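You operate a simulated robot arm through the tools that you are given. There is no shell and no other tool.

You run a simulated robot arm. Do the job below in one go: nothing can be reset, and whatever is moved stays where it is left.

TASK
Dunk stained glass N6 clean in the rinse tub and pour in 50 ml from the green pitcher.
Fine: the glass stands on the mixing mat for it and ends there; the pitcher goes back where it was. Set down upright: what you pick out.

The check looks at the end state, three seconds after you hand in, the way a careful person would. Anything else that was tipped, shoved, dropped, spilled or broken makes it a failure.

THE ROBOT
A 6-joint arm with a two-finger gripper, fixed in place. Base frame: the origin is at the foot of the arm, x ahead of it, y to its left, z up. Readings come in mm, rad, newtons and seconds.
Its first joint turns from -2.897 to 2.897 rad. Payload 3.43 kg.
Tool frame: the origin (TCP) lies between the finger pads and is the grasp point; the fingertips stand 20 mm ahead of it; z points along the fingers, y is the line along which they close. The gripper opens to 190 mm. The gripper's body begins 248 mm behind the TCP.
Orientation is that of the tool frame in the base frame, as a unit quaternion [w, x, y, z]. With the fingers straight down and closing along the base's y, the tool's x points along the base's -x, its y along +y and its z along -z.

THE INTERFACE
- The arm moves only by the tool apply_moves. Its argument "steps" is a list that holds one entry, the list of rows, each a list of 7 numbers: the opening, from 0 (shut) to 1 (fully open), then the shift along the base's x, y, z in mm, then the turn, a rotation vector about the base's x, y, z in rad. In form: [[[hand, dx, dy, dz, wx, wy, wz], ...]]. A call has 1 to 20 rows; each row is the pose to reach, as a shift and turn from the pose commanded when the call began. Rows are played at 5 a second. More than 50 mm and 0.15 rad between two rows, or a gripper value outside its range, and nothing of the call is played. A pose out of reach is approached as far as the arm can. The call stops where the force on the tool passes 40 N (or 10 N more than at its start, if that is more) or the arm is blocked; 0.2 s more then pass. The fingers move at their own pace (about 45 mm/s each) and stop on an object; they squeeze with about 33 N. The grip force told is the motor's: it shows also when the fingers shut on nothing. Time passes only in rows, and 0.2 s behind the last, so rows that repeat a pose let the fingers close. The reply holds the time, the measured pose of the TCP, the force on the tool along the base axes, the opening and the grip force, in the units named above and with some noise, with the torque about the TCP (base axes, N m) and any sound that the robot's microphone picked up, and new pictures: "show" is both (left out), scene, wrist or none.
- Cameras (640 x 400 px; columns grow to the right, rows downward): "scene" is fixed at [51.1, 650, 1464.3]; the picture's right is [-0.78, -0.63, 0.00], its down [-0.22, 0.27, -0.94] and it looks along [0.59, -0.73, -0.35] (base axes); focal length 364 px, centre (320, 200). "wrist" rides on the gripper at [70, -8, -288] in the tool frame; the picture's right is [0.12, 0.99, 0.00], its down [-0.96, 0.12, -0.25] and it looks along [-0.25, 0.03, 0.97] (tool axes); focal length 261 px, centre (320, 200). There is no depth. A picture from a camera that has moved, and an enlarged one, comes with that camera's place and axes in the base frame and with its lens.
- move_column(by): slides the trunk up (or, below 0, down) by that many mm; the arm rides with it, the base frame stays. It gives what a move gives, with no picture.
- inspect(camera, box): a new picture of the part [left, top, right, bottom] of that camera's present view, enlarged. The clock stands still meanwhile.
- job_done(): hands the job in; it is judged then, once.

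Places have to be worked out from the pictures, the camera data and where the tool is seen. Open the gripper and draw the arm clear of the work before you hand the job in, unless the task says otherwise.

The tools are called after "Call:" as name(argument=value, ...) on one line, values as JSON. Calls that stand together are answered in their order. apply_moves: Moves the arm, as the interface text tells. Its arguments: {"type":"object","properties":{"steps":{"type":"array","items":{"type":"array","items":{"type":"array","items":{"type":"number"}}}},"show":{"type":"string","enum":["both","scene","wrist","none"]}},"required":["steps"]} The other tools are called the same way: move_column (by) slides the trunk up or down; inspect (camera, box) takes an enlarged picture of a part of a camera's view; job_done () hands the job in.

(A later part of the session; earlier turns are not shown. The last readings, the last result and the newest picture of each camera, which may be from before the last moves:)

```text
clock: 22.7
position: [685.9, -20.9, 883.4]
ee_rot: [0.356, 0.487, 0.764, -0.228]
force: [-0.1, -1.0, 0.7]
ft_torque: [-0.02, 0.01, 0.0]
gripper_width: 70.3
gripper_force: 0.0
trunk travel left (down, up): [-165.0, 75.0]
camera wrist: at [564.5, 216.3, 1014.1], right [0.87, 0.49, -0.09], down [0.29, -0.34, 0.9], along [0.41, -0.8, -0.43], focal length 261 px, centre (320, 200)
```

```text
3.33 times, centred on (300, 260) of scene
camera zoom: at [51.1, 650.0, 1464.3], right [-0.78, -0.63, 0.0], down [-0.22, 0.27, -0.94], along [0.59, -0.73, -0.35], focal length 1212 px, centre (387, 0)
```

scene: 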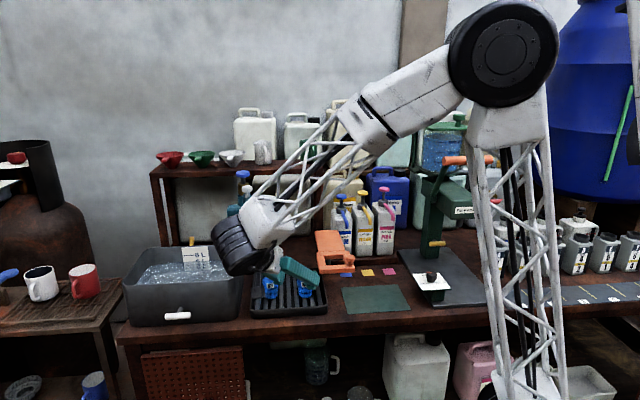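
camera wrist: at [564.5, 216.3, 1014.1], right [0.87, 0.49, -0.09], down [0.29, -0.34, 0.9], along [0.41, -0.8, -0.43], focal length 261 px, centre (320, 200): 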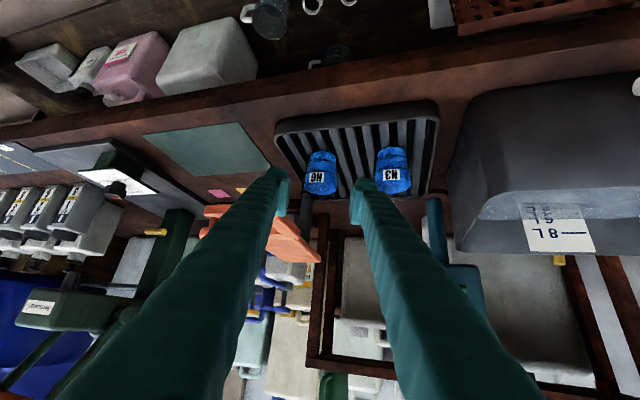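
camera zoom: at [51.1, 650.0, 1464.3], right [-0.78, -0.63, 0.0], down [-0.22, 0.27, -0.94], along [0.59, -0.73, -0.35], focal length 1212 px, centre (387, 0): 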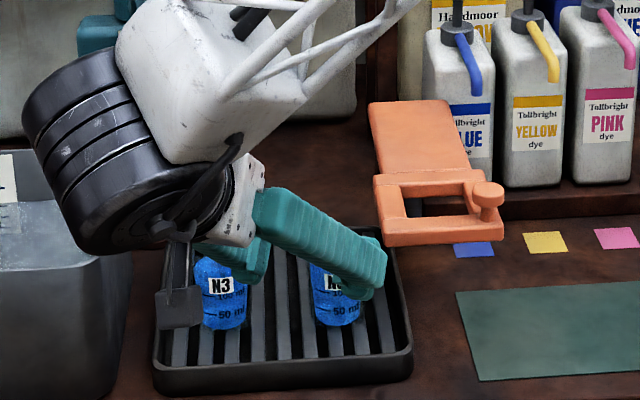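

The finger body looks ~30 mm thick, so at 40° its top would graze the gate corner (bottom at z≈865). I flatten to 30° pitch, which passes beneath the gate corner and beside N3, and re-check.

Call:
apply_moves(steps=[[[0.37, -2, 7, -8, -0.0791, -0.0369, 0], [0.37, -4.3, 13.5, -20, -0.1582, -0.0738, 0], [0.37, -4.3, 13.5, -20, -0.1582, -0.0738, 0], [0.37, -4.3, 13.5, -20, -0.1582, -0.0738, 0]]])

Call:
inspect(camera="wrist", box=[240, 110, 440, 235])

Call:
inspect(camera="scene", box=[220, 200, 380, 320])

```text
clock: 23.7
position: [682.1, -9.2, 863.6]
ee_rot: [0.421, 0.466, 0.731, -0.268]
force: [0.4, 0.5, -0.2]
ft_torque: [-0.02, -0.02, -0.03]
gripper_width: 70.2
gripper_force: 0.0
trunk travel left (down, up): [-165.0, 75.0]
camera wrist: at [552.8, 246.2, 946.4], right [0.87, 0.47, -0.1], down [0.22, -0.19, 0.96], along [0.43, -0.86, -0.27], focal length 261 px, centre (320, 200)
```

scene: 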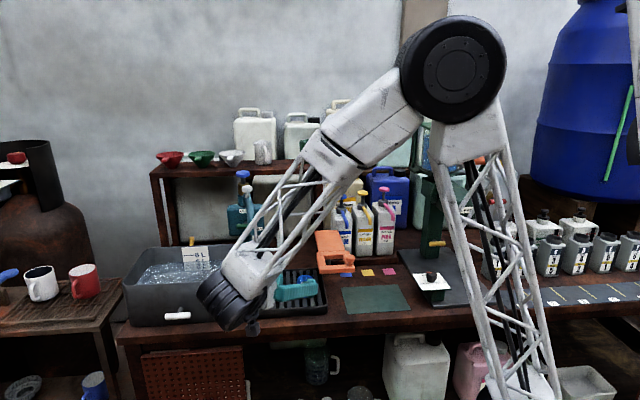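
wrist: 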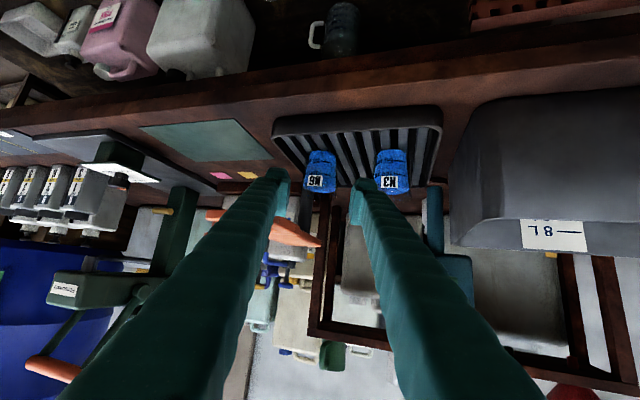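

```text
3.20 times, centred on (340, 172) of wrist
camera zoom: at [552.8, 246.2, 946.4], right [0.87, 0.47, -0.1], down [0.22, -0.19, 0.96], along [0.43, -0.86, -0.27], focal length 834 px, centre (256, 288)
```

zoom: 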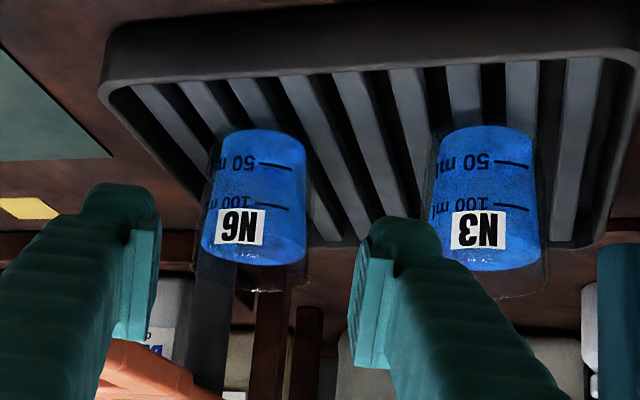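

```text
3.33 times, centred on (300, 260) of scene
camera zoom: at [51.1, 650.0, 1464.3], right [-0.78, -0.63, 0.0], down [-0.22, 0.27, -0.94], along [0.59, -0.73, -0.35], focal length 1212 px, centre (387, 0)
```

zoom: 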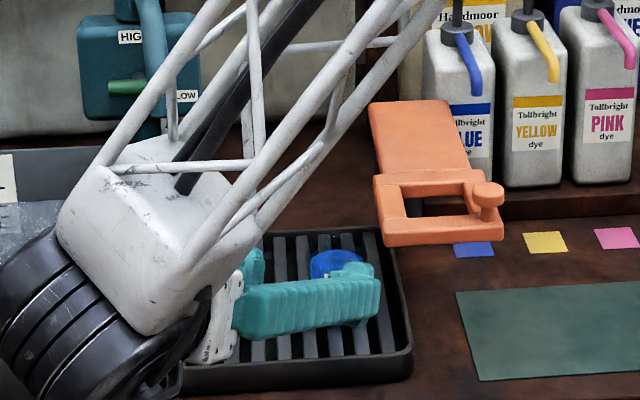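

Lateral alignment is right on: N6's axis lies on the aim line and both side clearances look like ~20 mm. I advance to the grasp with fingers still open.

Call:
apply_moves(steps=[[[0.37, 8.5, -18.3, -11.7, 0, 0, 0], [0.37, 17.1, -36.6, -23.3, 0, 0, 0], [0.37, 25.6, -55, -35, 0, 0, 0], [0.37, 34.1, -73.3, -46.7, 0, 0, 0], [0.37, 42.7, -91.6, -58.3, 0, 0, 0], [0.37, 51.2, -109.9, -70, 0, 0, 0], [0.37, 51.2, -109.9, -70, 0, 0, 0]]])

Call:
inspect(camera="wrist", box=[240, 110, 440, 235])

Call:
inspect(camera="scene", box=[240, 220, 340, 320])

```text
clock: 25.3
position: [731.6, -118.2, 793.8]
ee_rot: [0.422, 0.466, 0.73, -0.269]
force: [0.7, 0.0, -0.4]
ft_torque: [0.0, 0.02, 0.01]
gripper_width: 70.2
gripper_force: 0.1
trunk travel left (down, up): [-165.0, 75.0]
camera wrist: at [602.9, 136.6, 876.2], right [0.87, 0.47, -0.1], down [0.22, -0.19, 0.96], along [0.43, -0.86, -0.27], focal length 261 px, centre (320, 200)
```

scene: 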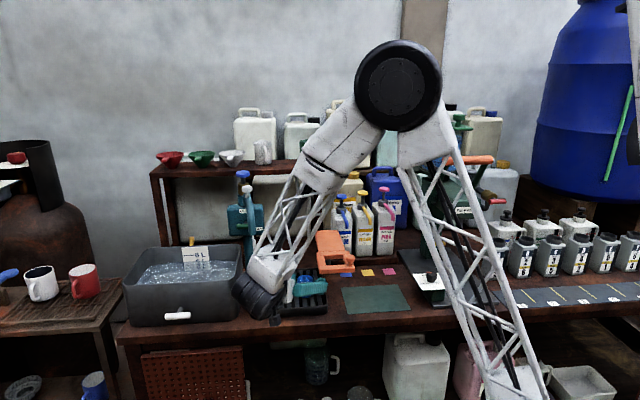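
wrist: 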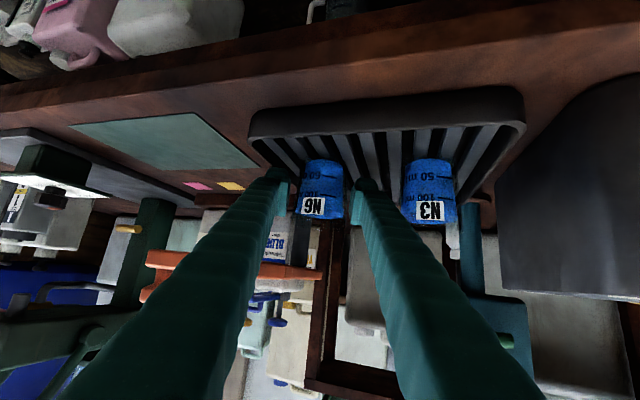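

```text
3.20 times, centred on (340, 172) of wrist
camera zoom: at [602.9, 136.6, 876.2], right [0.87, 0.47, -0.1], down [0.22, -0.19, 0.96], along [0.43, -0.86, -0.27], focal length 834 px, centre (256, 288)
```

zoom: 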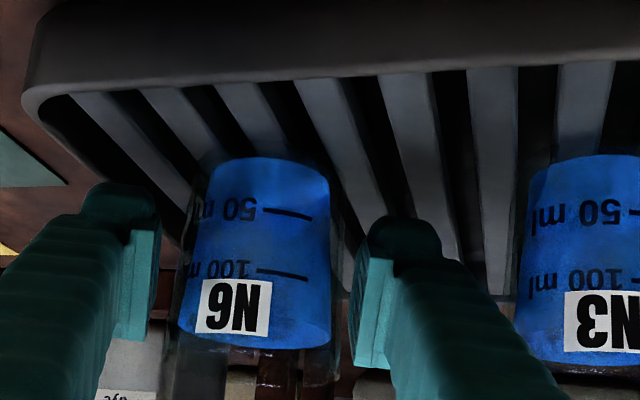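

```text
4.00 times, centred on (290, 270) of scene
camera zoom: at [51.1, 650.0, 1464.3], right [-0.78, -0.63, 0.0], down [-0.22, 0.27, -0.94], along [0.59, -0.73, -0.35], focal length 1454 px, centre (440, -80)
```

zoom: 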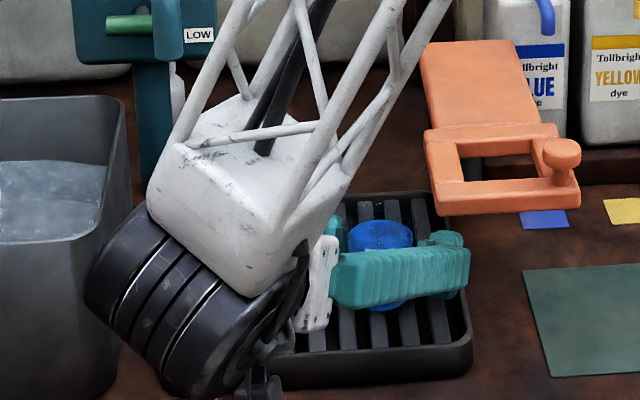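

The glass is centred between the pads. I close on it.

Call:
apply_moves(steps=[[[0.3, 0, 0, 0, 0, 0, 0], [0.2, 0, 0, 0, 0, 0, 0], [0.15, 0, 0, 0, 0, 0, 0], [0.15, 0, 0, 0, 0, 0, 0], [0.15, 0, 0, 0, 0, 0, 0]]], show="wrist")

```text
clock: 26.5
position: [732.3, -117.8, 793.2]
ee_rot: [0.421, 0.466, 0.73, -0.269]
force: [0.1, -0.4, 1.3]
ft_torque: [0.0, 0.05, -0.01]
gripper_width: 56.1
gripper_force: 32.9
trunk travel left (down, up): [-165.0, 75.0]
camera wrist: at [602.8, 136.7, 876.4], right [0.87, 0.47, -0.1], down [0.22, -0.19, 0.96], along [0.43, -0.86, -0.27], focal length 261 px, centre (320, 200)
```

wrist: 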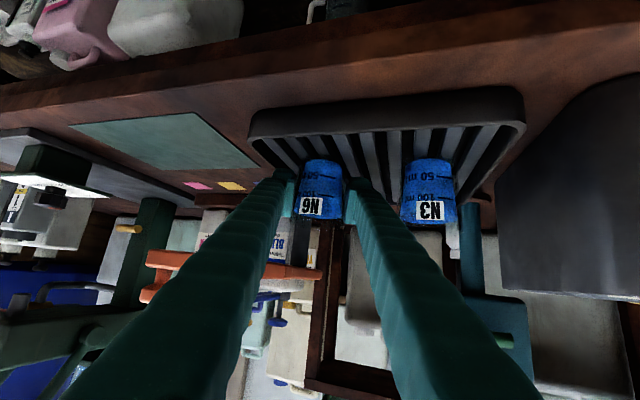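

Gripped at 56 mm with 33 N. I lift it a few mm, then back out along the approach line, clear of the gate and N3.

Call:
apply_moves(steps=[[[0.15, 0, 0, 4, 0, 0, 0], [0.15, 0, 0, 9, 0, 0, 0], [0.15, -8.5, 18.3, 20.7, 0, 0, 0], [0.15, -17.1, 36.6, 32.3, 0, 0, 0], [0.15, -25.6, 55, 44, 0, 0, 0], [0.15, -34.1, 73.3, 55.7, 0, 0, 0], [0.15, -42.7, 91.6, 67.3, 0, 0, 0], [0.15, -51.2, 109.9, 90, 0, 0, 0], [0.15, -51.2, 109.9, 120, 0, 0, 0], [0.15, -51.2, 109.9, 160, 0, 0, 0], [0.15, -51.2, 109.9, 160, 0, 0, 0]]])

Call:
inspect(camera="scene", box=[230, 190, 350, 320])

Call:
inspect(camera="wrist", box=[240, 110, 440, 235])

```text
clock: 28.9
position: [683.2, -8.5, 954.2]
ee_rot: [0.421, 0.465, 0.731, -0.268]
force: [0.2, 0.4, -1.2]
ft_torque: [-0.03, -0.01, -0.02]
gripper_width: 55.6
gripper_force: 32.7
trunk travel left (down, up): [-165.0, 75.0]
camera wrist: at [553.8, 246.7, 1037.1], right [0.87, 0.47, -0.1], down [0.22, -0.19, 0.96], along [0.43, -0.86, -0.27], focal length 261 px, centre (320, 200)
```

scene: 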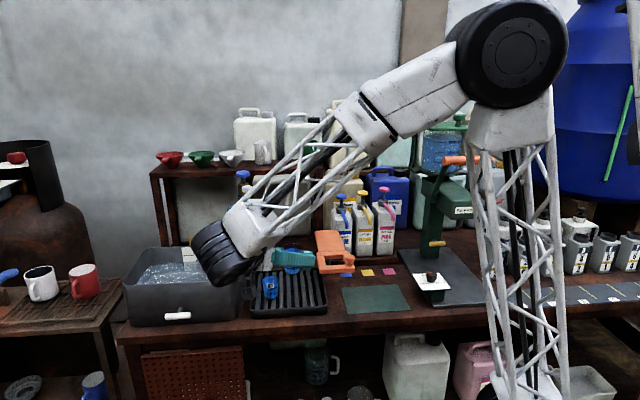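
wrist: 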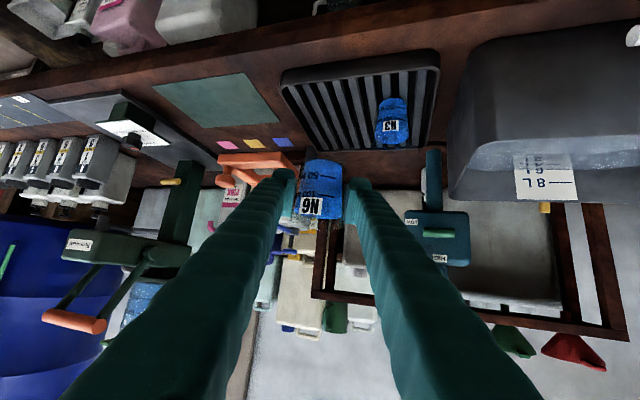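

```text
3.08 times, centred on (290, 255) of scene
camera zoom: at [51.1, 650.0, 1464.3], right [-0.78, -0.63, 0.0], down [-0.22, 0.27, -0.94], along [0.59, -0.73, -0.35], focal length 1118 px, centre (412, 31)
```

zoom: 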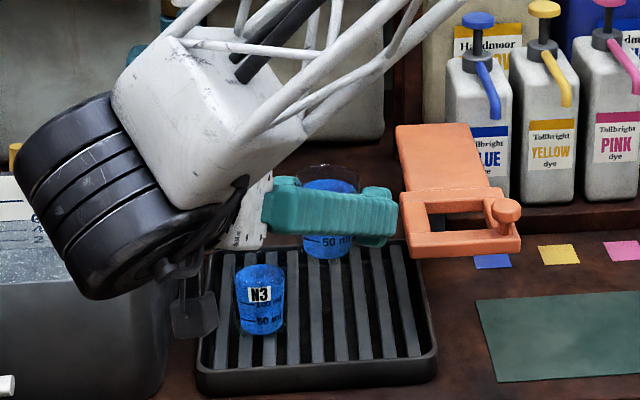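

```text
3.20 times, centred on (340, 172) of wrist
camera zoom: at [553.8, 246.7, 1037.1], right [0.87, 0.47, -0.1], down [0.22, -0.19, 0.96], along [0.43, -0.86, -0.27], focal length 834 px, centre (256, 288)
```

zoom: 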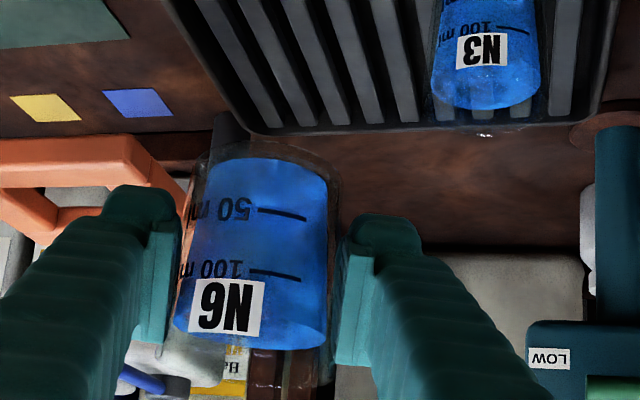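

N6 is up, ~1.2 N, so it's an empty stained glass. I carry it upright to above the tub, yawing the tool to point outward.

Call:
apply_moves(steps=[[[0.15, 10, 15, 20, 0, 0, 0.131], [0.15, 45, 30, 40, 0, 0, 0.262], [0.15, 82, 42, 55, 0, 0, 0.393], [0.15, 120, 54, 67, 0, 0, 0.524], [0.15, 158, 66, 67, 0, 0, 0.655], [0.15, 195, 76, 67, 0, 0, 0.785], [0.15, 232, 85, 67, 0, 0, 0.916], [0.15, 267, 93, 67, 0, 0, 1.047], [0.15, 267, 93, 67, 0, 0, 1.047], [0.15, 267, 93, 67, 0, 0, 1.047]]])

Call:
inspect(camera="scene", box=[110, 180, 310, 330])

Call:
inspect(camera="wrist", box=[200, 0, 600, 250])

```text
clock: 30.2
position: [855.3, 69.7, 1021.5]
ee_rot: [0.489, 0.176, 0.849, -0.099]
force: [-26.7, 20.9, 10.7]
ft_torque: [-0.9, -0.14, -1.86]
gripper_width: 55.6
gripper_force: 33.3
trunk travel left (down, up): [-165.0, 75.0]
stopped in row 6: the force on the tool passed its limit at 88 N (the readings are from after the stop); the commanded pose is now the measured one
camera wrist: at [590.5, 174.3, 1104.3], right [0.34, 0.94, -0.1], down [0.29, 0.0, 0.96], along [0.9, -0.35, -0.27], focal length 261 px, centre (320, 200)
```

scene: 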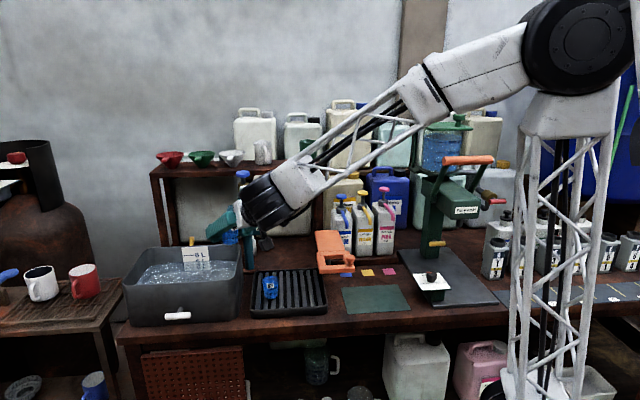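
wrist: 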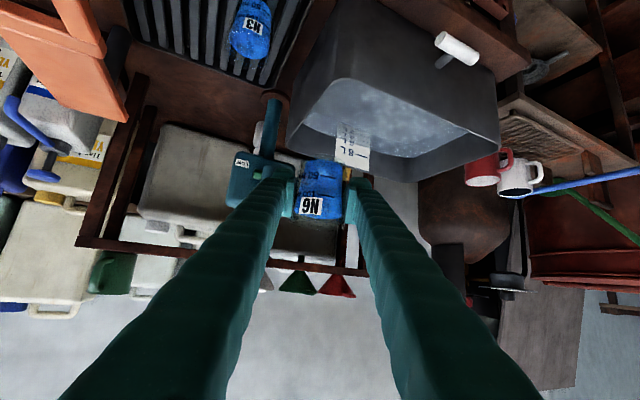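

```text
2.67 times, centred on (210, 255) of scene
camera zoom: at [51.1, 650.0, 1464.3], right [-0.78, -0.63, 0.0], down [-0.22, 0.27, -0.94], along [0.59, -0.73, -0.35], focal length 969 px, centre (613, 53)
```

zoom: 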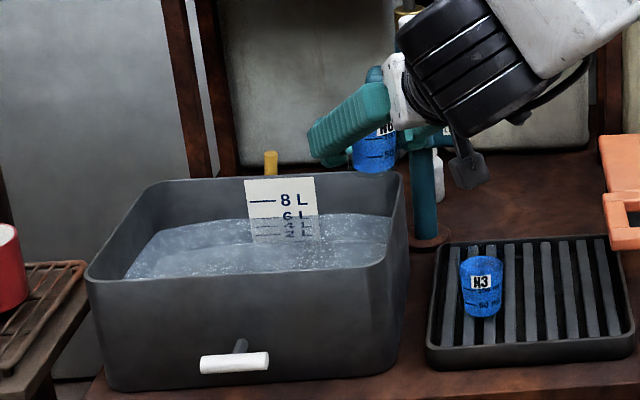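

```text
1.60 times, centred on (400, 125) of wrist
camera zoom: at [590.5, 174.3, 1104.3], right [0.34, 0.94, -0.1], down [0.29, 0.0, 0.96], along [0.9, -0.35, -0.27], focal length 417 px, centre (192, 320)
```

zoom: 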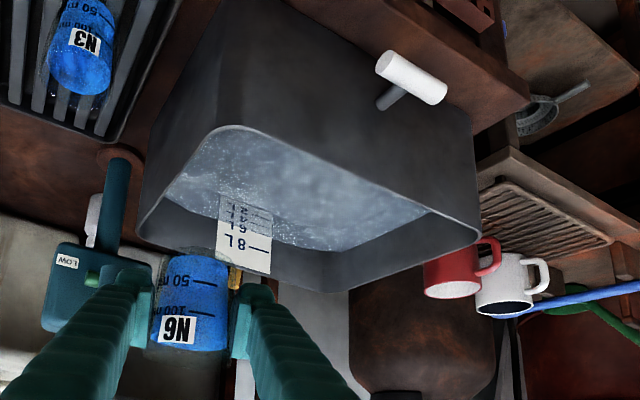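

Another stop, with ~36 N still reading; the torque puts the contact on the outer face of the −y finger, yet I see nothing there. I hold still and re-read to tell contact from a jerk.

Call:
apply_moves(steps=[[[0.15, 0, 0, 0, 0, 0, 0], [0.15, 0, 0, 0, 0, 0, 0]]])

Call:
inspect(camera="scene", box=[190, 160, 330, 260])

Call:
inspect(camera="wrist", box=[200, 110, 400, 235])

```text
clock: 30.6
position: [856.9, 67.6, 1021.9]
ee_rot: [0.49, 0.177, 0.848, -0.099]
force: [-48.5, 38.4, 12.2]
ft_torque: [-1.17, -0.37, -3.36]
gripper_width: 55.8
gripper_force: 33.1
trunk travel left (down, up): [-165.0, 75.0]
stopped in row 1: the force on the tool passed its limit at 48 N (the readings are from after the stop); the commanded pose is now the measured one
camera wrist: at [590.0, 173.4, 1104.5], right [0.34, 0.94, -0.1], down [0.29, -0.01, 0.96], along [0.89, -0.35, -0.27], focal length 261 px, centre (320, 200)
```

scene: 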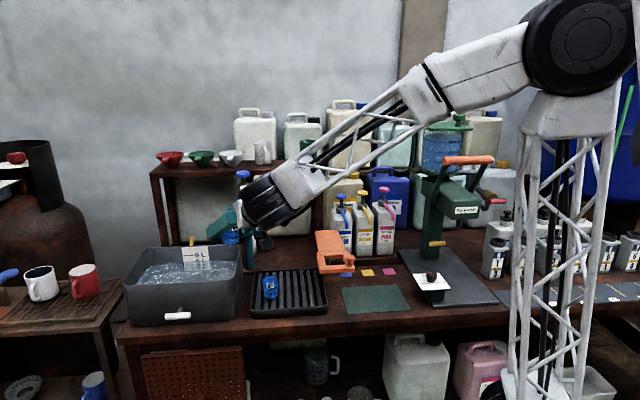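
wrist: 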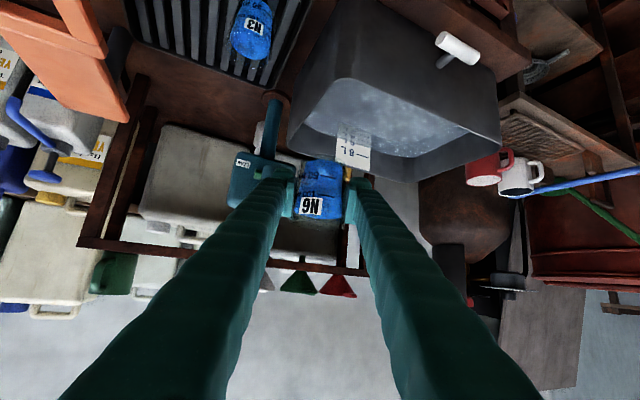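

```text
4.00 times, centred on (260, 210) of scene
camera zoom: at [51.1, 650.0, 1464.3], right [-0.78, -0.63, 0.0], down [-0.22, 0.27, -0.94], along [0.59, -0.73, -0.35], focal length 1454 px, centre (560, 160)
```

zoom: 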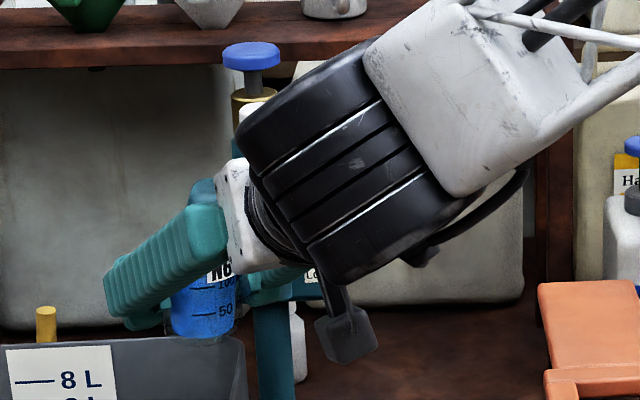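

```text
3.20 times, centred on (300, 172) of wrist
camera zoom: at [590.0, 173.4, 1104.5], right [0.34, 0.94, -0.1], down [0.29, -0.01, 0.96], along [0.89, -0.35, -0.27], focal length 834 px, centre (384, 288)
```

zoom: 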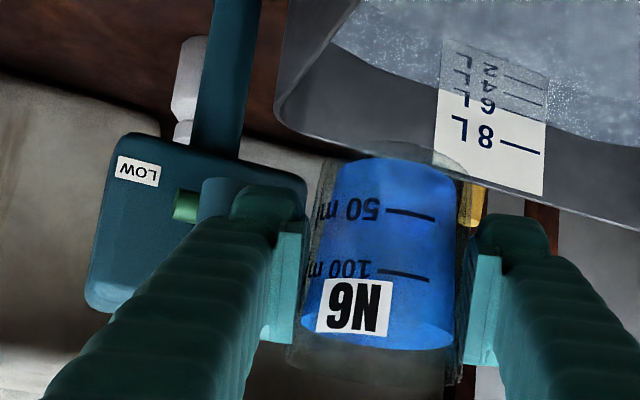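

The pump spout explains it: it is a swivelling spout, now swung to about (845, -5, 990), and my finger pressed it end-on toward its pivot. I back straight off along the contact force direction, then go out toward the bench front.

Call:
apply_moves(steps=[[[0.15, -8, 6.5, 1, 0, 0, 0], [0.15, -20, 16, 2, 0, 0, 0], [0.15, -35, 35, 2, 0, 0, 0], [0.15, -50, 60, 2, 0, 0, 0], [0.15, -50, 60, 2, 0, 0, 0]]])

Call:
inspect(camera="scene", box=[190, 160, 330, 260])

Call:
inspect(camera="wrist", box=[180, 90, 420, 240])

```text
clock: 31.8
position: [807.9, 124.7, 1021.6]
ee_rot: [0.488, 0.179, 0.848, -0.1]
force: [-1.0, 0.3, -0.5]
ft_torque: [-0.04, 0.01, 0.01]
gripper_width: 55.7
gripper_force: 33.0
trunk travel left (down, up): [-165.0, 75.0]
camera wrist: at [543.2, 231.2, 1104.7], right [0.34, 0.93, -0.1], down [0.29, -0.01, 0.96], along [0.89, -0.36, -0.27], focal length 261 px, centre (320, 200)
```

scene: 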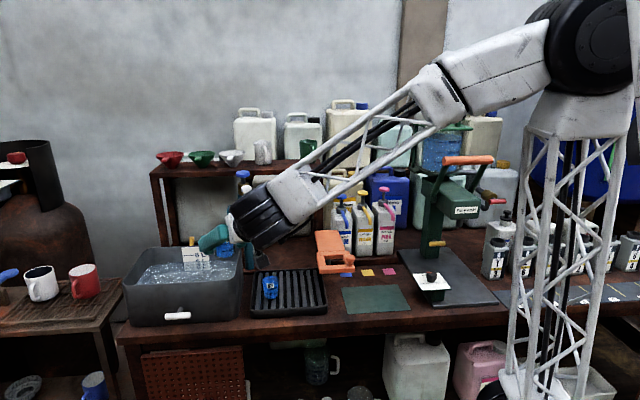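
wrist: 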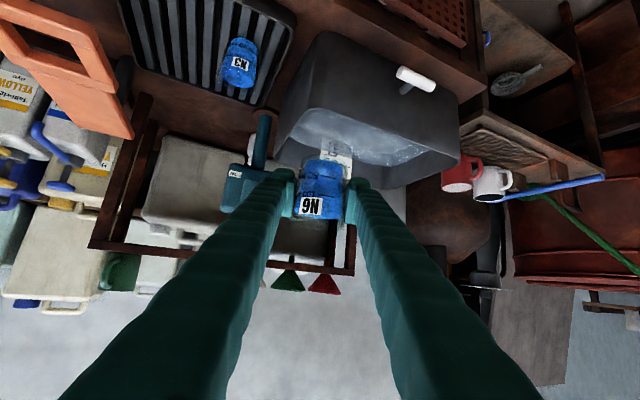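

```text
4.00 times, centred on (260, 210) of scene
camera zoom: at [51.1, 650.0, 1464.3], right [-0.78, -0.63, 0.0], down [-0.22, 0.27, -0.94], along [0.59, -0.73, -0.35], focal length 1454 px, centre (560, 160)
```

zoom: 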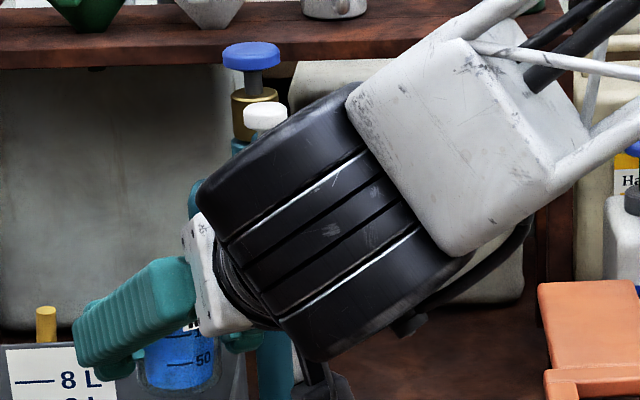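

```text
2.67 times, centred on (300, 165) of wrist
camera zoom: at [543.2, 231.2, 1104.7], right [0.34, 0.93, -0.1], down [0.29, -0.01, 0.96], along [0.89, -0.36, -0.27], focal length 695 px, centre (373, 293)
```

zoom: 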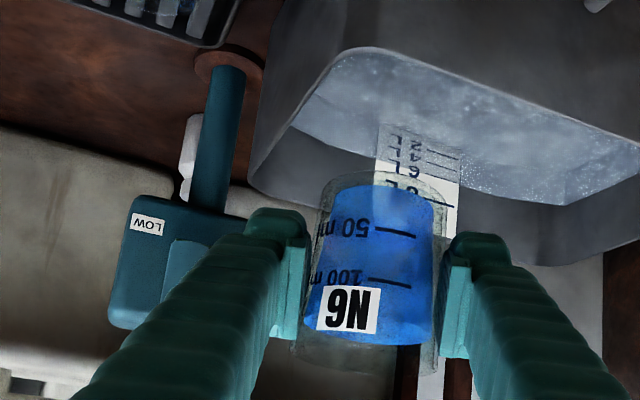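

Clear again, and the glass is still well held. I go along the bench front and enter over the tub pointing straight across the bench (azimuth −45°), which keeps the whole hand away from the spout.

Call:
apply_moves(steps=[[[0.15, 20, 27, 0, 0, 0, -0.093], [0.15, 45, 55, 0, 0, 0, -0.187], [0.15, 76, 80, 0, 0, 0, -0.28], [0.15, 95, 65, 0, 0, 0, -0.3735], [0.15, 118, 42, 0, 0, 0, -0.3735], [0.15, 140, 20, 0, 0, 0, -0.3735], [0.15, 161, -5, 0, 0, 0, -0.3735], [0.15, 161, -5, 0, 0, 0, -0.3735], [0.15, 161, -5, 0, 0, 0, -0.3735]]])

Call:
inspect(camera="scene", box=[110, 170, 310, 330])

Call:
inspect(camera="wrist", box=[160, 0, 480, 240])

```text
clock: 33.8
position: [969.7, 121.0, 1021.5]
ee_rot: [0.461, 0.333, 0.8, -0.189]
force: [-0.9, -0.2, -0.2]
ft_torque: [0.03, 0.01, 0.02]
gripper_width: 55.3
gripper_force: 33.2
trunk travel left (down, up): [-165.0, 75.0]
camera wrist: at [760.0, 316.0, 1104.9], right [0.66, 0.74, -0.1], down [0.27, -0.11, 0.96], along [0.7, -0.66, -0.27], focal length 261 px, centre (320, 200)
```

scene: 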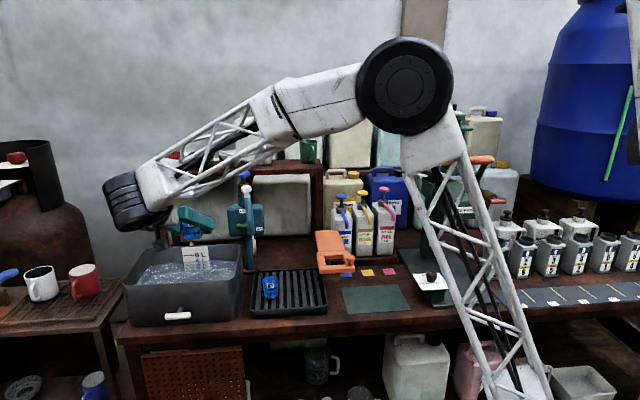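
wrist: 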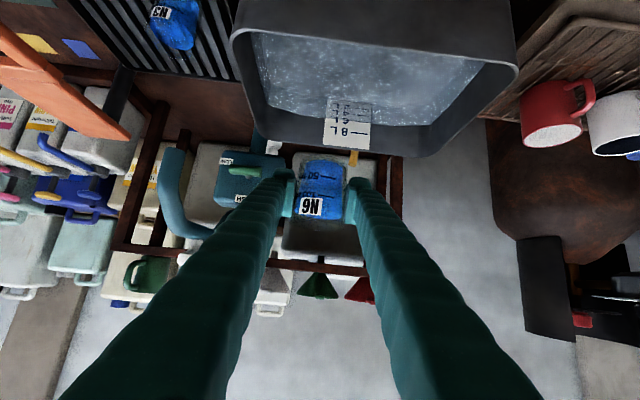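

```text
2.50 times, centred on (210, 250) of scene
camera zoom: at [51.1, 650.0, 1464.3], right [-0.78, -0.63, 0.0], down [-0.22, 0.27, -0.94], along [0.59, -0.73, -0.35], focal length 909 px, centre (595, 75)
```

zoom: 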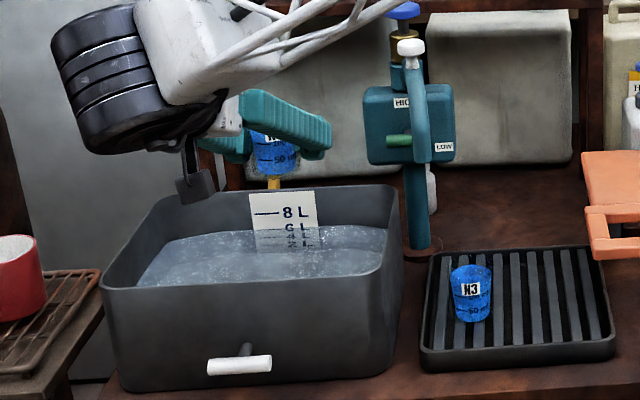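

```text
1.67 times, centred on (320, 120) of wrist
camera zoom: at [760.0, 316.0, 1104.9], right [0.66, 0.74, -0.1], down [0.27, -0.11, 0.96], along [0.7, -0.66, -0.27], focal length 434 px, centre (320, 333)
```

zoom: 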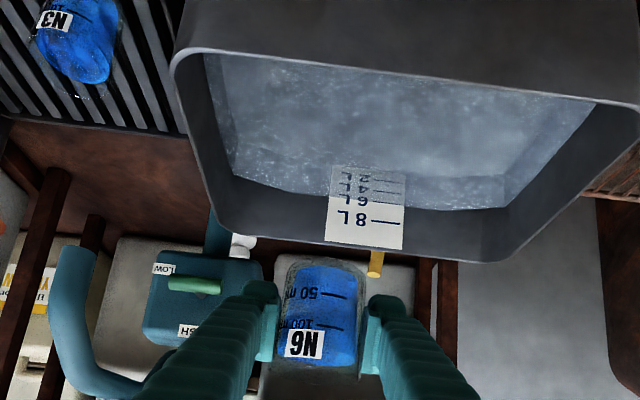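

Tub measured as roughly a 665–985, b 530–745 in bench coordinates, rim ≈ z 872, water ≈ z 815–820. The glass hangs over it; I centre it and start rolling it over (it is empty) so it can be dunked on its side.

Call:
apply_moves(steps=[[[0.15, 8, -8, 0, 0, 0, 0], [0.15, 16, -16, 0, 0.0882, -0.0882, -0.072], [0.15, 24, -24, 0, 0.1764, -0.1764, -0.144], [0.15, 32, -32, 0, 0.2645, -0.2645, -0.216], [0.15, 32, -32, 0, 0.3527, -0.3527, -0.288], [0.15, 32, -32, 0, 0.4409, -0.4409, -0.36], [0.15, 32, -32, 0, 0.5291, -0.5291, -0.432], [0.15, 32, -32, 0, 0.6173, -0.6173, -0.504], [0.15, 32, -32, 0, 0.7055, -0.7055, -0.576], [0.15, 32, -32, 0, 0.7936, -0.7936, -0.648], [0.15, 32, -32, 0, 0.8818, -0.8818, -0.72], [0.15, 32, -32, 0, 0.8818, -0.8818, -0.72]]])

```text
clock: 36.4
position: [1000.2, 86.7, 1022.4]
ee_rot: [0.473, 0.777, 0.382, 0.163]
force: [0.7, 0.3, -1.2]
ft_torque: [0.0, 0.03, 0.01]
gripper_width: 56.0
gripper_force: 32.9
trunk travel left (down, up): [-165.0, 75.0]
camera wrist: at [864.7, 318.8, 1150.2], right [0.51, -0.17, 0.84], down [-0.73, -0.6, 0.33], along [0.45, -0.78, -0.43], focal length 261 px, centre (320, 200)
```

scene: 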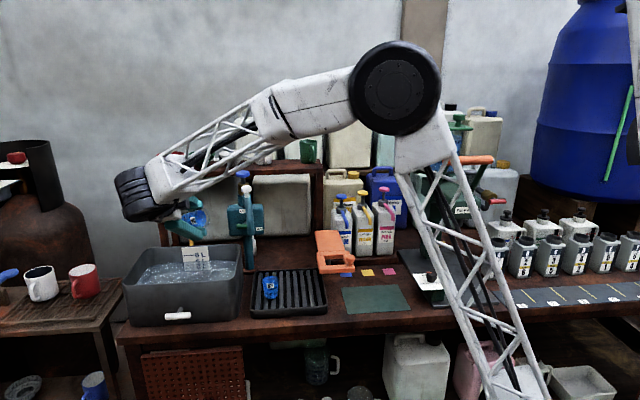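
wrist: 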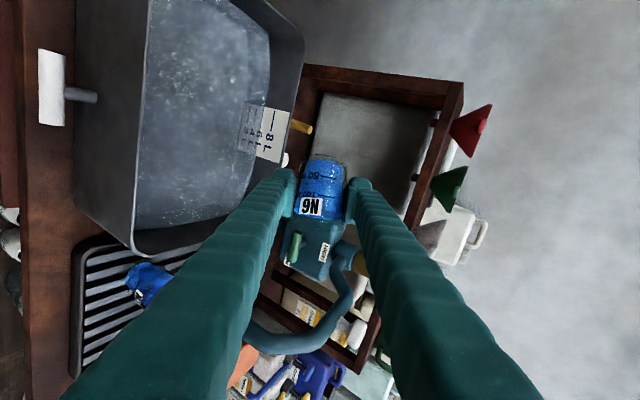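

No trouble. I complete the roll to ~165°.

Call:
apply_moves(steps=[[[0.15, 0, 0, 0, 0.0882, -0.0882, -0.072], [0.15, 0, 0, 0, 0.1764, -0.1764, -0.144], [0.15, 0, 0, 0, 0.2645, -0.2645, -0.216], [0.15, 0, 0, 0, 0.3527, -0.3527, -0.288], [0.15, 0, 0, 0, 0.4409, -0.4409, -0.36], [0.15, 0, 0, 0, 0.5291, -0.5291, -0.432], [0.15, 0, 0, 0, 0.6173, -0.6173, -0.504], [0.15, 0, 0, 0, 0.7055, -0.7055, -0.576], [0.15, 0, 0, 0, 0.7936, -0.7936, -0.648], [0.15, 0, 0, 0, 0.8818, -0.8818, -0.72], [0.15, 0, 0, 0, 0.8818, -0.8818, -0.72]]])

Call:
inspect(camera="scene", box=[110, 160, 310, 330])

```text
clock: 38.8
position: [1000.2, 88.0, 1019.6]
ee_rot: [0.251, 0.835, -0.227, 0.434]
force: [-0.9, -0.4, -1.1]
ft_torque: [-0.01, 0.03, -0.01]
gripper_width: 55.7
gripper_force: 33.0
trunk travel left (down, up): [-165.0, 75.0]
camera wrist: at [864.9, 260.3, 1220.8], right [-0.53, -0.79, 0.32], down [-0.72, 0.22, -0.66], along [0.45, -0.58, -0.68], focal length 261 px, centre (320, 200)
```

scene: 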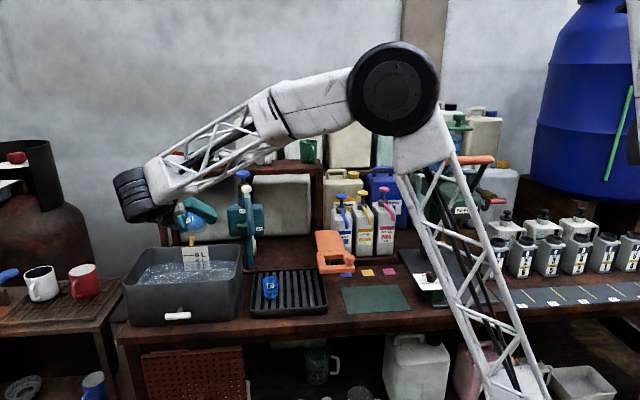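
wrist: 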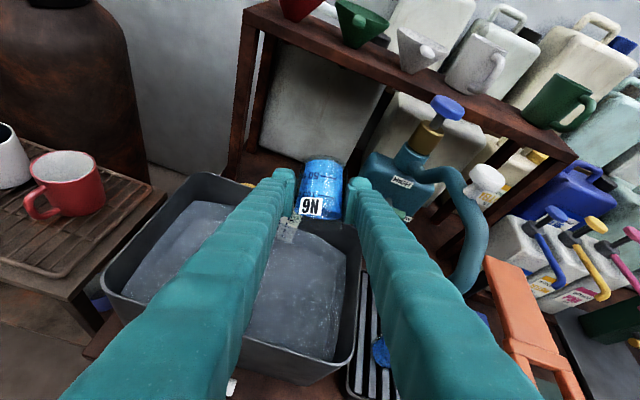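

```text
2.35 times, centred on (210, 245) of scene
camera zoom: at [51.1, 650.0, 1464.3], right [-0.78, -0.63, 0.0], down [-0.22, 0.27, -0.94], along [0.59, -0.73, -0.35], focal length 855 px, centre (579, 94)
```

zoom: 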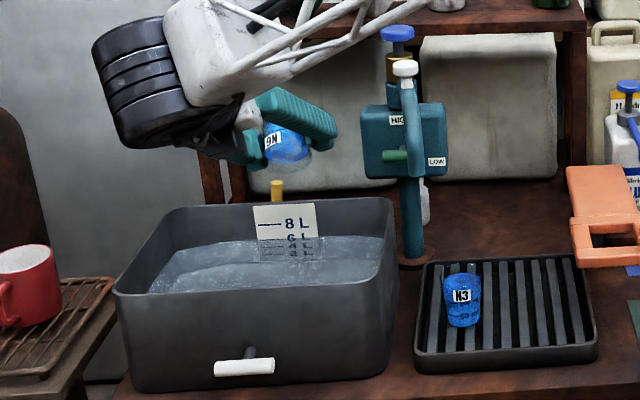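

The glass is inverted over the tub. I pitch the hand to 60° (glass then lies on its side) and lower toward the water.

Call:
apply_moves(steps=[[[0.15, 0, 0, -10, 0.0926, 0.0926, 0], [0.15, 0, 0, -20, 0.1851, 0.1851, 0], [0.15, 0, 0, -40, 0.2777, 0.2777, 0], [0.15, 0, 0, -70, 0.3702, 0.3702, 0], [0.15, 0, 0, -100, 0.3702, 0.3702, 0], [0.15, 0, 0, -130, 0.3702, 0.3702, 0], [0.15, 0, 0, -150, 0.3702, 0.3702, 0], [0.15, 0, 0, -150, 0.3702, 0.3702, 0]]])

Call:
inspect(camera="scene", box=[110, 160, 310, 330])

Call:
inspect(camera="wrist", box=[200, 120, 440, 270])

```text
clock: 40.6
position: [1001.1, 86.8, 869.3]
ee_rot: [0.13, 0.932, -0.252, 0.226]
force: [1.4, -0.6, -0.5]
ft_torque: [0.01, 0.03, -0.02]
gripper_width: 55.5
gripper_force: 32.5
trunk travel left (down, up): [-165.0, 75.0]
camera wrist: at [956.0, 169.1, 1152.0], right [-0.43, -0.88, 0.19], down [-0.89, 0.39, -0.24], along [0.14, -0.27, -0.95], focal length 261 px, centre (320, 200)
```

scene: 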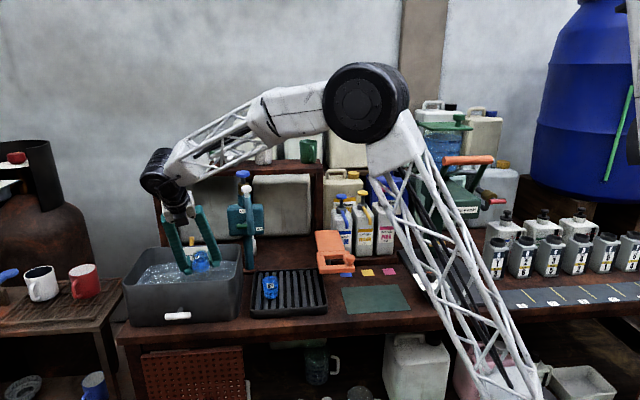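
wrist: 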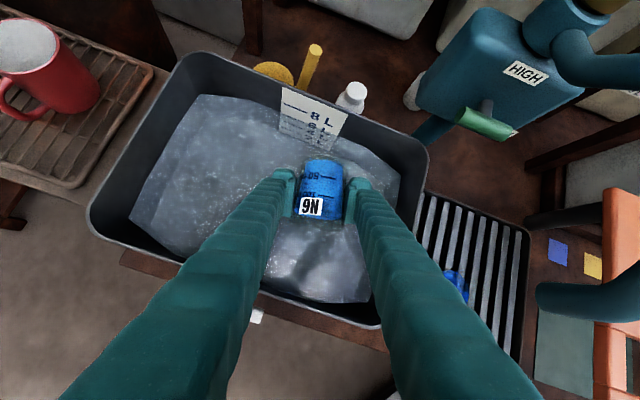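

```text
2.35 times, centred on (210, 245) of scene
camera zoom: at [51.1, 650.0, 1464.3], right [-0.78, -0.63, 0.0], down [-0.22, 0.27, -0.94], along [0.59, -0.73, -0.35], focal length 855 px, centre (579, 94)
```

zoom: 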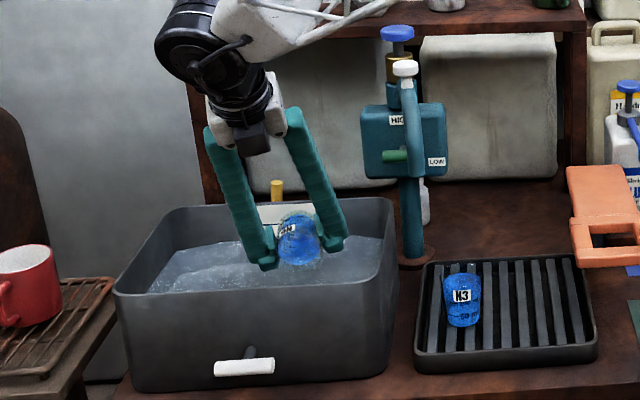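

```text
2.67 times, centred on (320, 195) of wrist
camera zoom: at [956.0, 169.1, 1152.0], right [-0.43, -0.88, 0.19], down [-0.89, 0.39, -0.24], along [0.14, -0.27, -0.95], focal length 695 px, centre (320, 213)
```

zoom: 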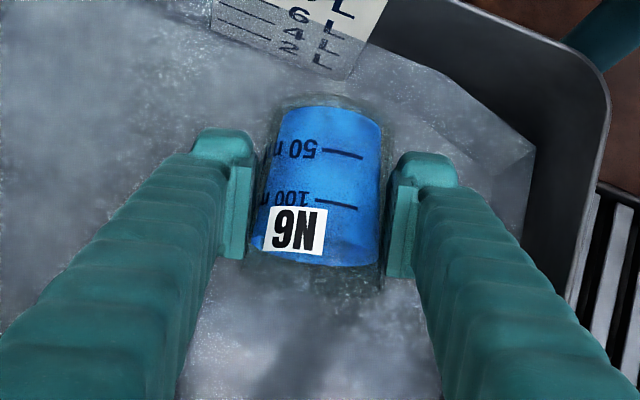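

Glass is on its side just above the water, well inside the tub walls. I lower it slowly to z≈790 and watch the force.

Call:
apply_moves(steps=[[[0.15, 0, 0, -15, 0, 0, 0], [0.15, 0, 0, -30, 0, 0, 0], [0.15, 0, 0, -45, 0, 0, 0], [0.15, 0, 0, -58, 0, 0, 0], [0.15, 0, 0, -68, 0, 0, 0], [0.15, 0, 0, -76, 0, 0, 0], [0.15, 0, 0, -80, 0, 0, 0], [0.15, 0, 0, -80, 0, 0, 0]]])

Call:
inspect(camera="wrist", box=[200, 120, 440, 270])

Call:
inspect(camera="scene", box=[130, 200, 270, 330])

```text
clock: 42.4
position: [999.8, 86.6, 792.2]
ee_rot: [0.13, 0.932, -0.251, 0.227]
force: [0.6, -0.1, -0.7]
ft_torque: [0.03, 0.01, 0.05]
gripper_width: 55.3
gripper_force: 33.1
trunk travel left (down, up): [-165.0, 75.0]
camera wrist: at [955.9, 168.3, 1074.2], right [-0.43, -0.88, 0.19], down [-0.89, 0.39, -0.24], along [0.14, -0.27, -0.95], focal length 261 px, centre (320, 200)
```

scene: 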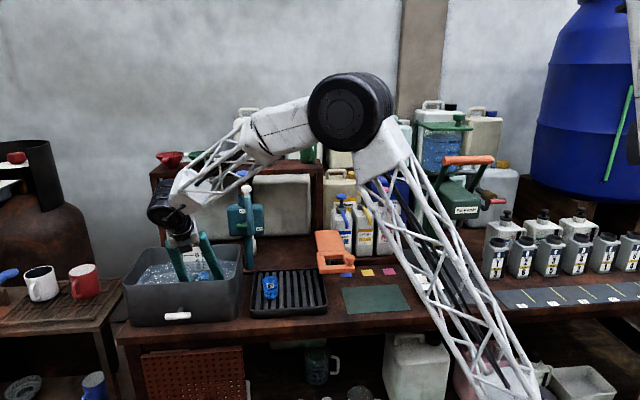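
wrist: 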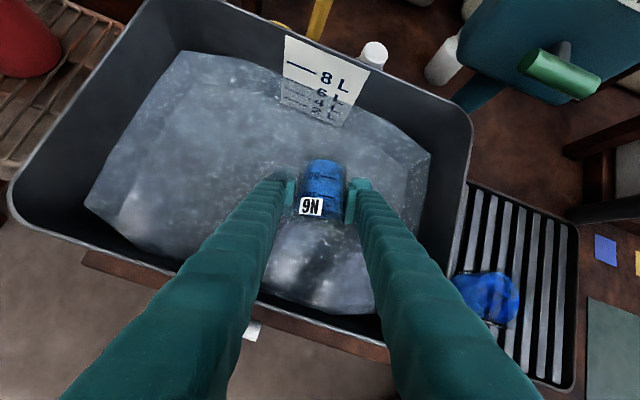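

```text
2.67 times, centred on (320, 195) of wrist
camera zoom: at [955.9, 168.3, 1074.2], right [-0.43, -0.88, 0.19], down [-0.89, 0.39, -0.24], along [0.14, -0.27, -0.95], focal length 695 px, centre (320, 213)
```

zoom: 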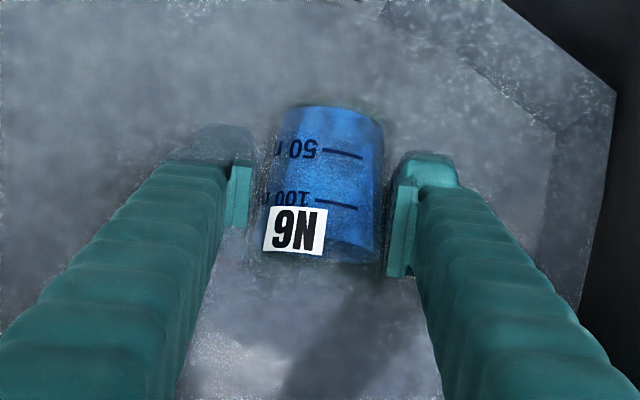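

```text
3.08 times, centred on (200, 265) of scene
camera zoom: at [51.1, 650.0, 1464.3], right [-0.78, -0.63, 0.0], down [-0.22, 0.27, -0.94], along [0.59, -0.73, -0.35], focal length 1118 px, centre (689, 0)
```

zoom: 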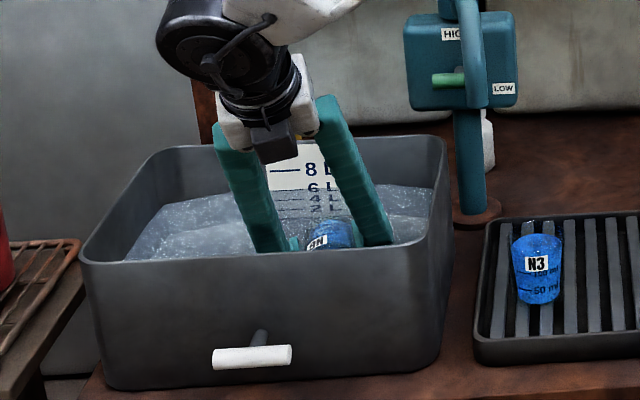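

The glass is at the water line, not quite under. I lower a further ~9 mm in small steps and move it gently back and forth.

Call:
apply_moves(steps=[[[0.15, 0, 0, -3, 0, 0, 0], [0.15, 0, 0, -6, 0, 0, 0], [0.15, 0, 0, -9, 0, 0, 0], [0.15, 6, 6, -9, 0, 0, 0], [0.15, 12, 12, -9, 0, 0, 0], [0.15, 6, 6, -9, 0, 0, 0], [0.15, 0, 0, -9, 0, 0, 0], [0.15, 6, 6, -9, 0, 0, 0], [0.15, 12, 12, -9, 0, 0, 0], [0.15, 6, 6, -9, 0, 0, 0], [0.15, 0, 0, -9, 0, 0, 0], [0.15, 0, 0, -9, 0, 0, 0]]], show="wrist")

Call:
inspect(camera="wrist", box=[260, 140, 380, 240])

Call:
inspect(camera="scene", box=[170, 230, 250, 290])

```text
clock: 45.0
position: [1001.5, 87.3, 782.1]
ee_rot: [0.131, 0.932, -0.252, 0.226]
force: [-0.9, -0.6, -0.8]
ft_torque: [0.0, 0.0, -0.04]
gripper_width: 55.3
gripper_force: 32.8
trunk travel left (down, up): [-165.0, 75.0]
camera wrist: at [956.8, 168.6, 1064.2], right [-0.43, -0.88, 0.19], down [-0.89, 0.39, -0.24], along [0.14, -0.27, -0.95], focal length 261 px, centre (320, 200)
```

wrist: 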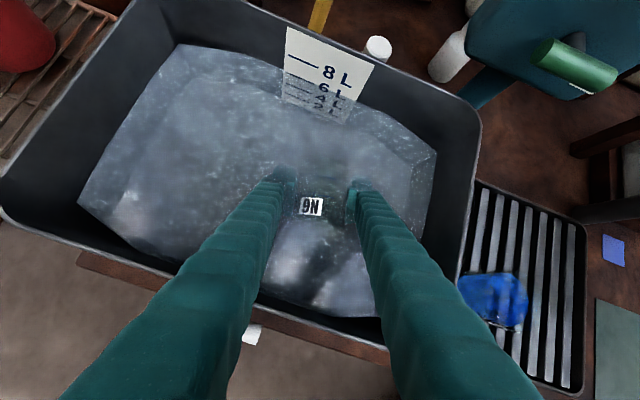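

```text
4.00 times, centred on (320, 190) of wrist
camera zoom: at [956.8, 168.6, 1064.2], right [-0.43, -0.88, 0.19], down [-0.89, 0.39, -0.24], along [0.14, -0.27, -0.95], focal length 1043 px, centre (320, 240)
```

zoom: 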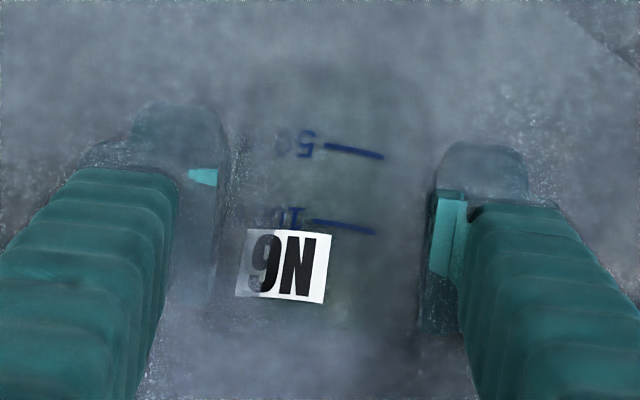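

```text
6.67 times, centred on (210, 260) of scene
camera zoom: at [51.1, 650.0, 1464.3], right [-0.78, -0.63, 0.0], down [-0.22, 0.27, -0.94], along [0.59, -0.73, -0.35], focal length 2423 px, centre (1053, -200)
```

zoom: 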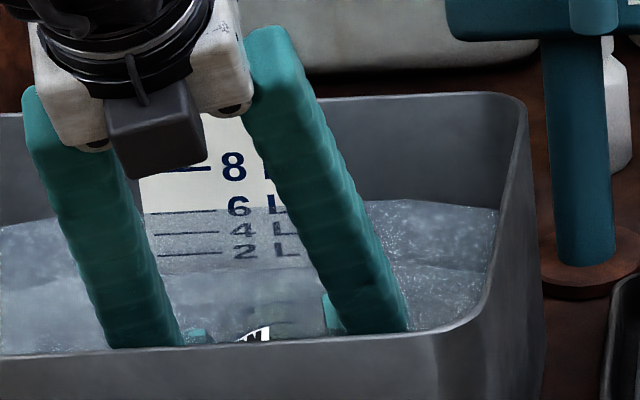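

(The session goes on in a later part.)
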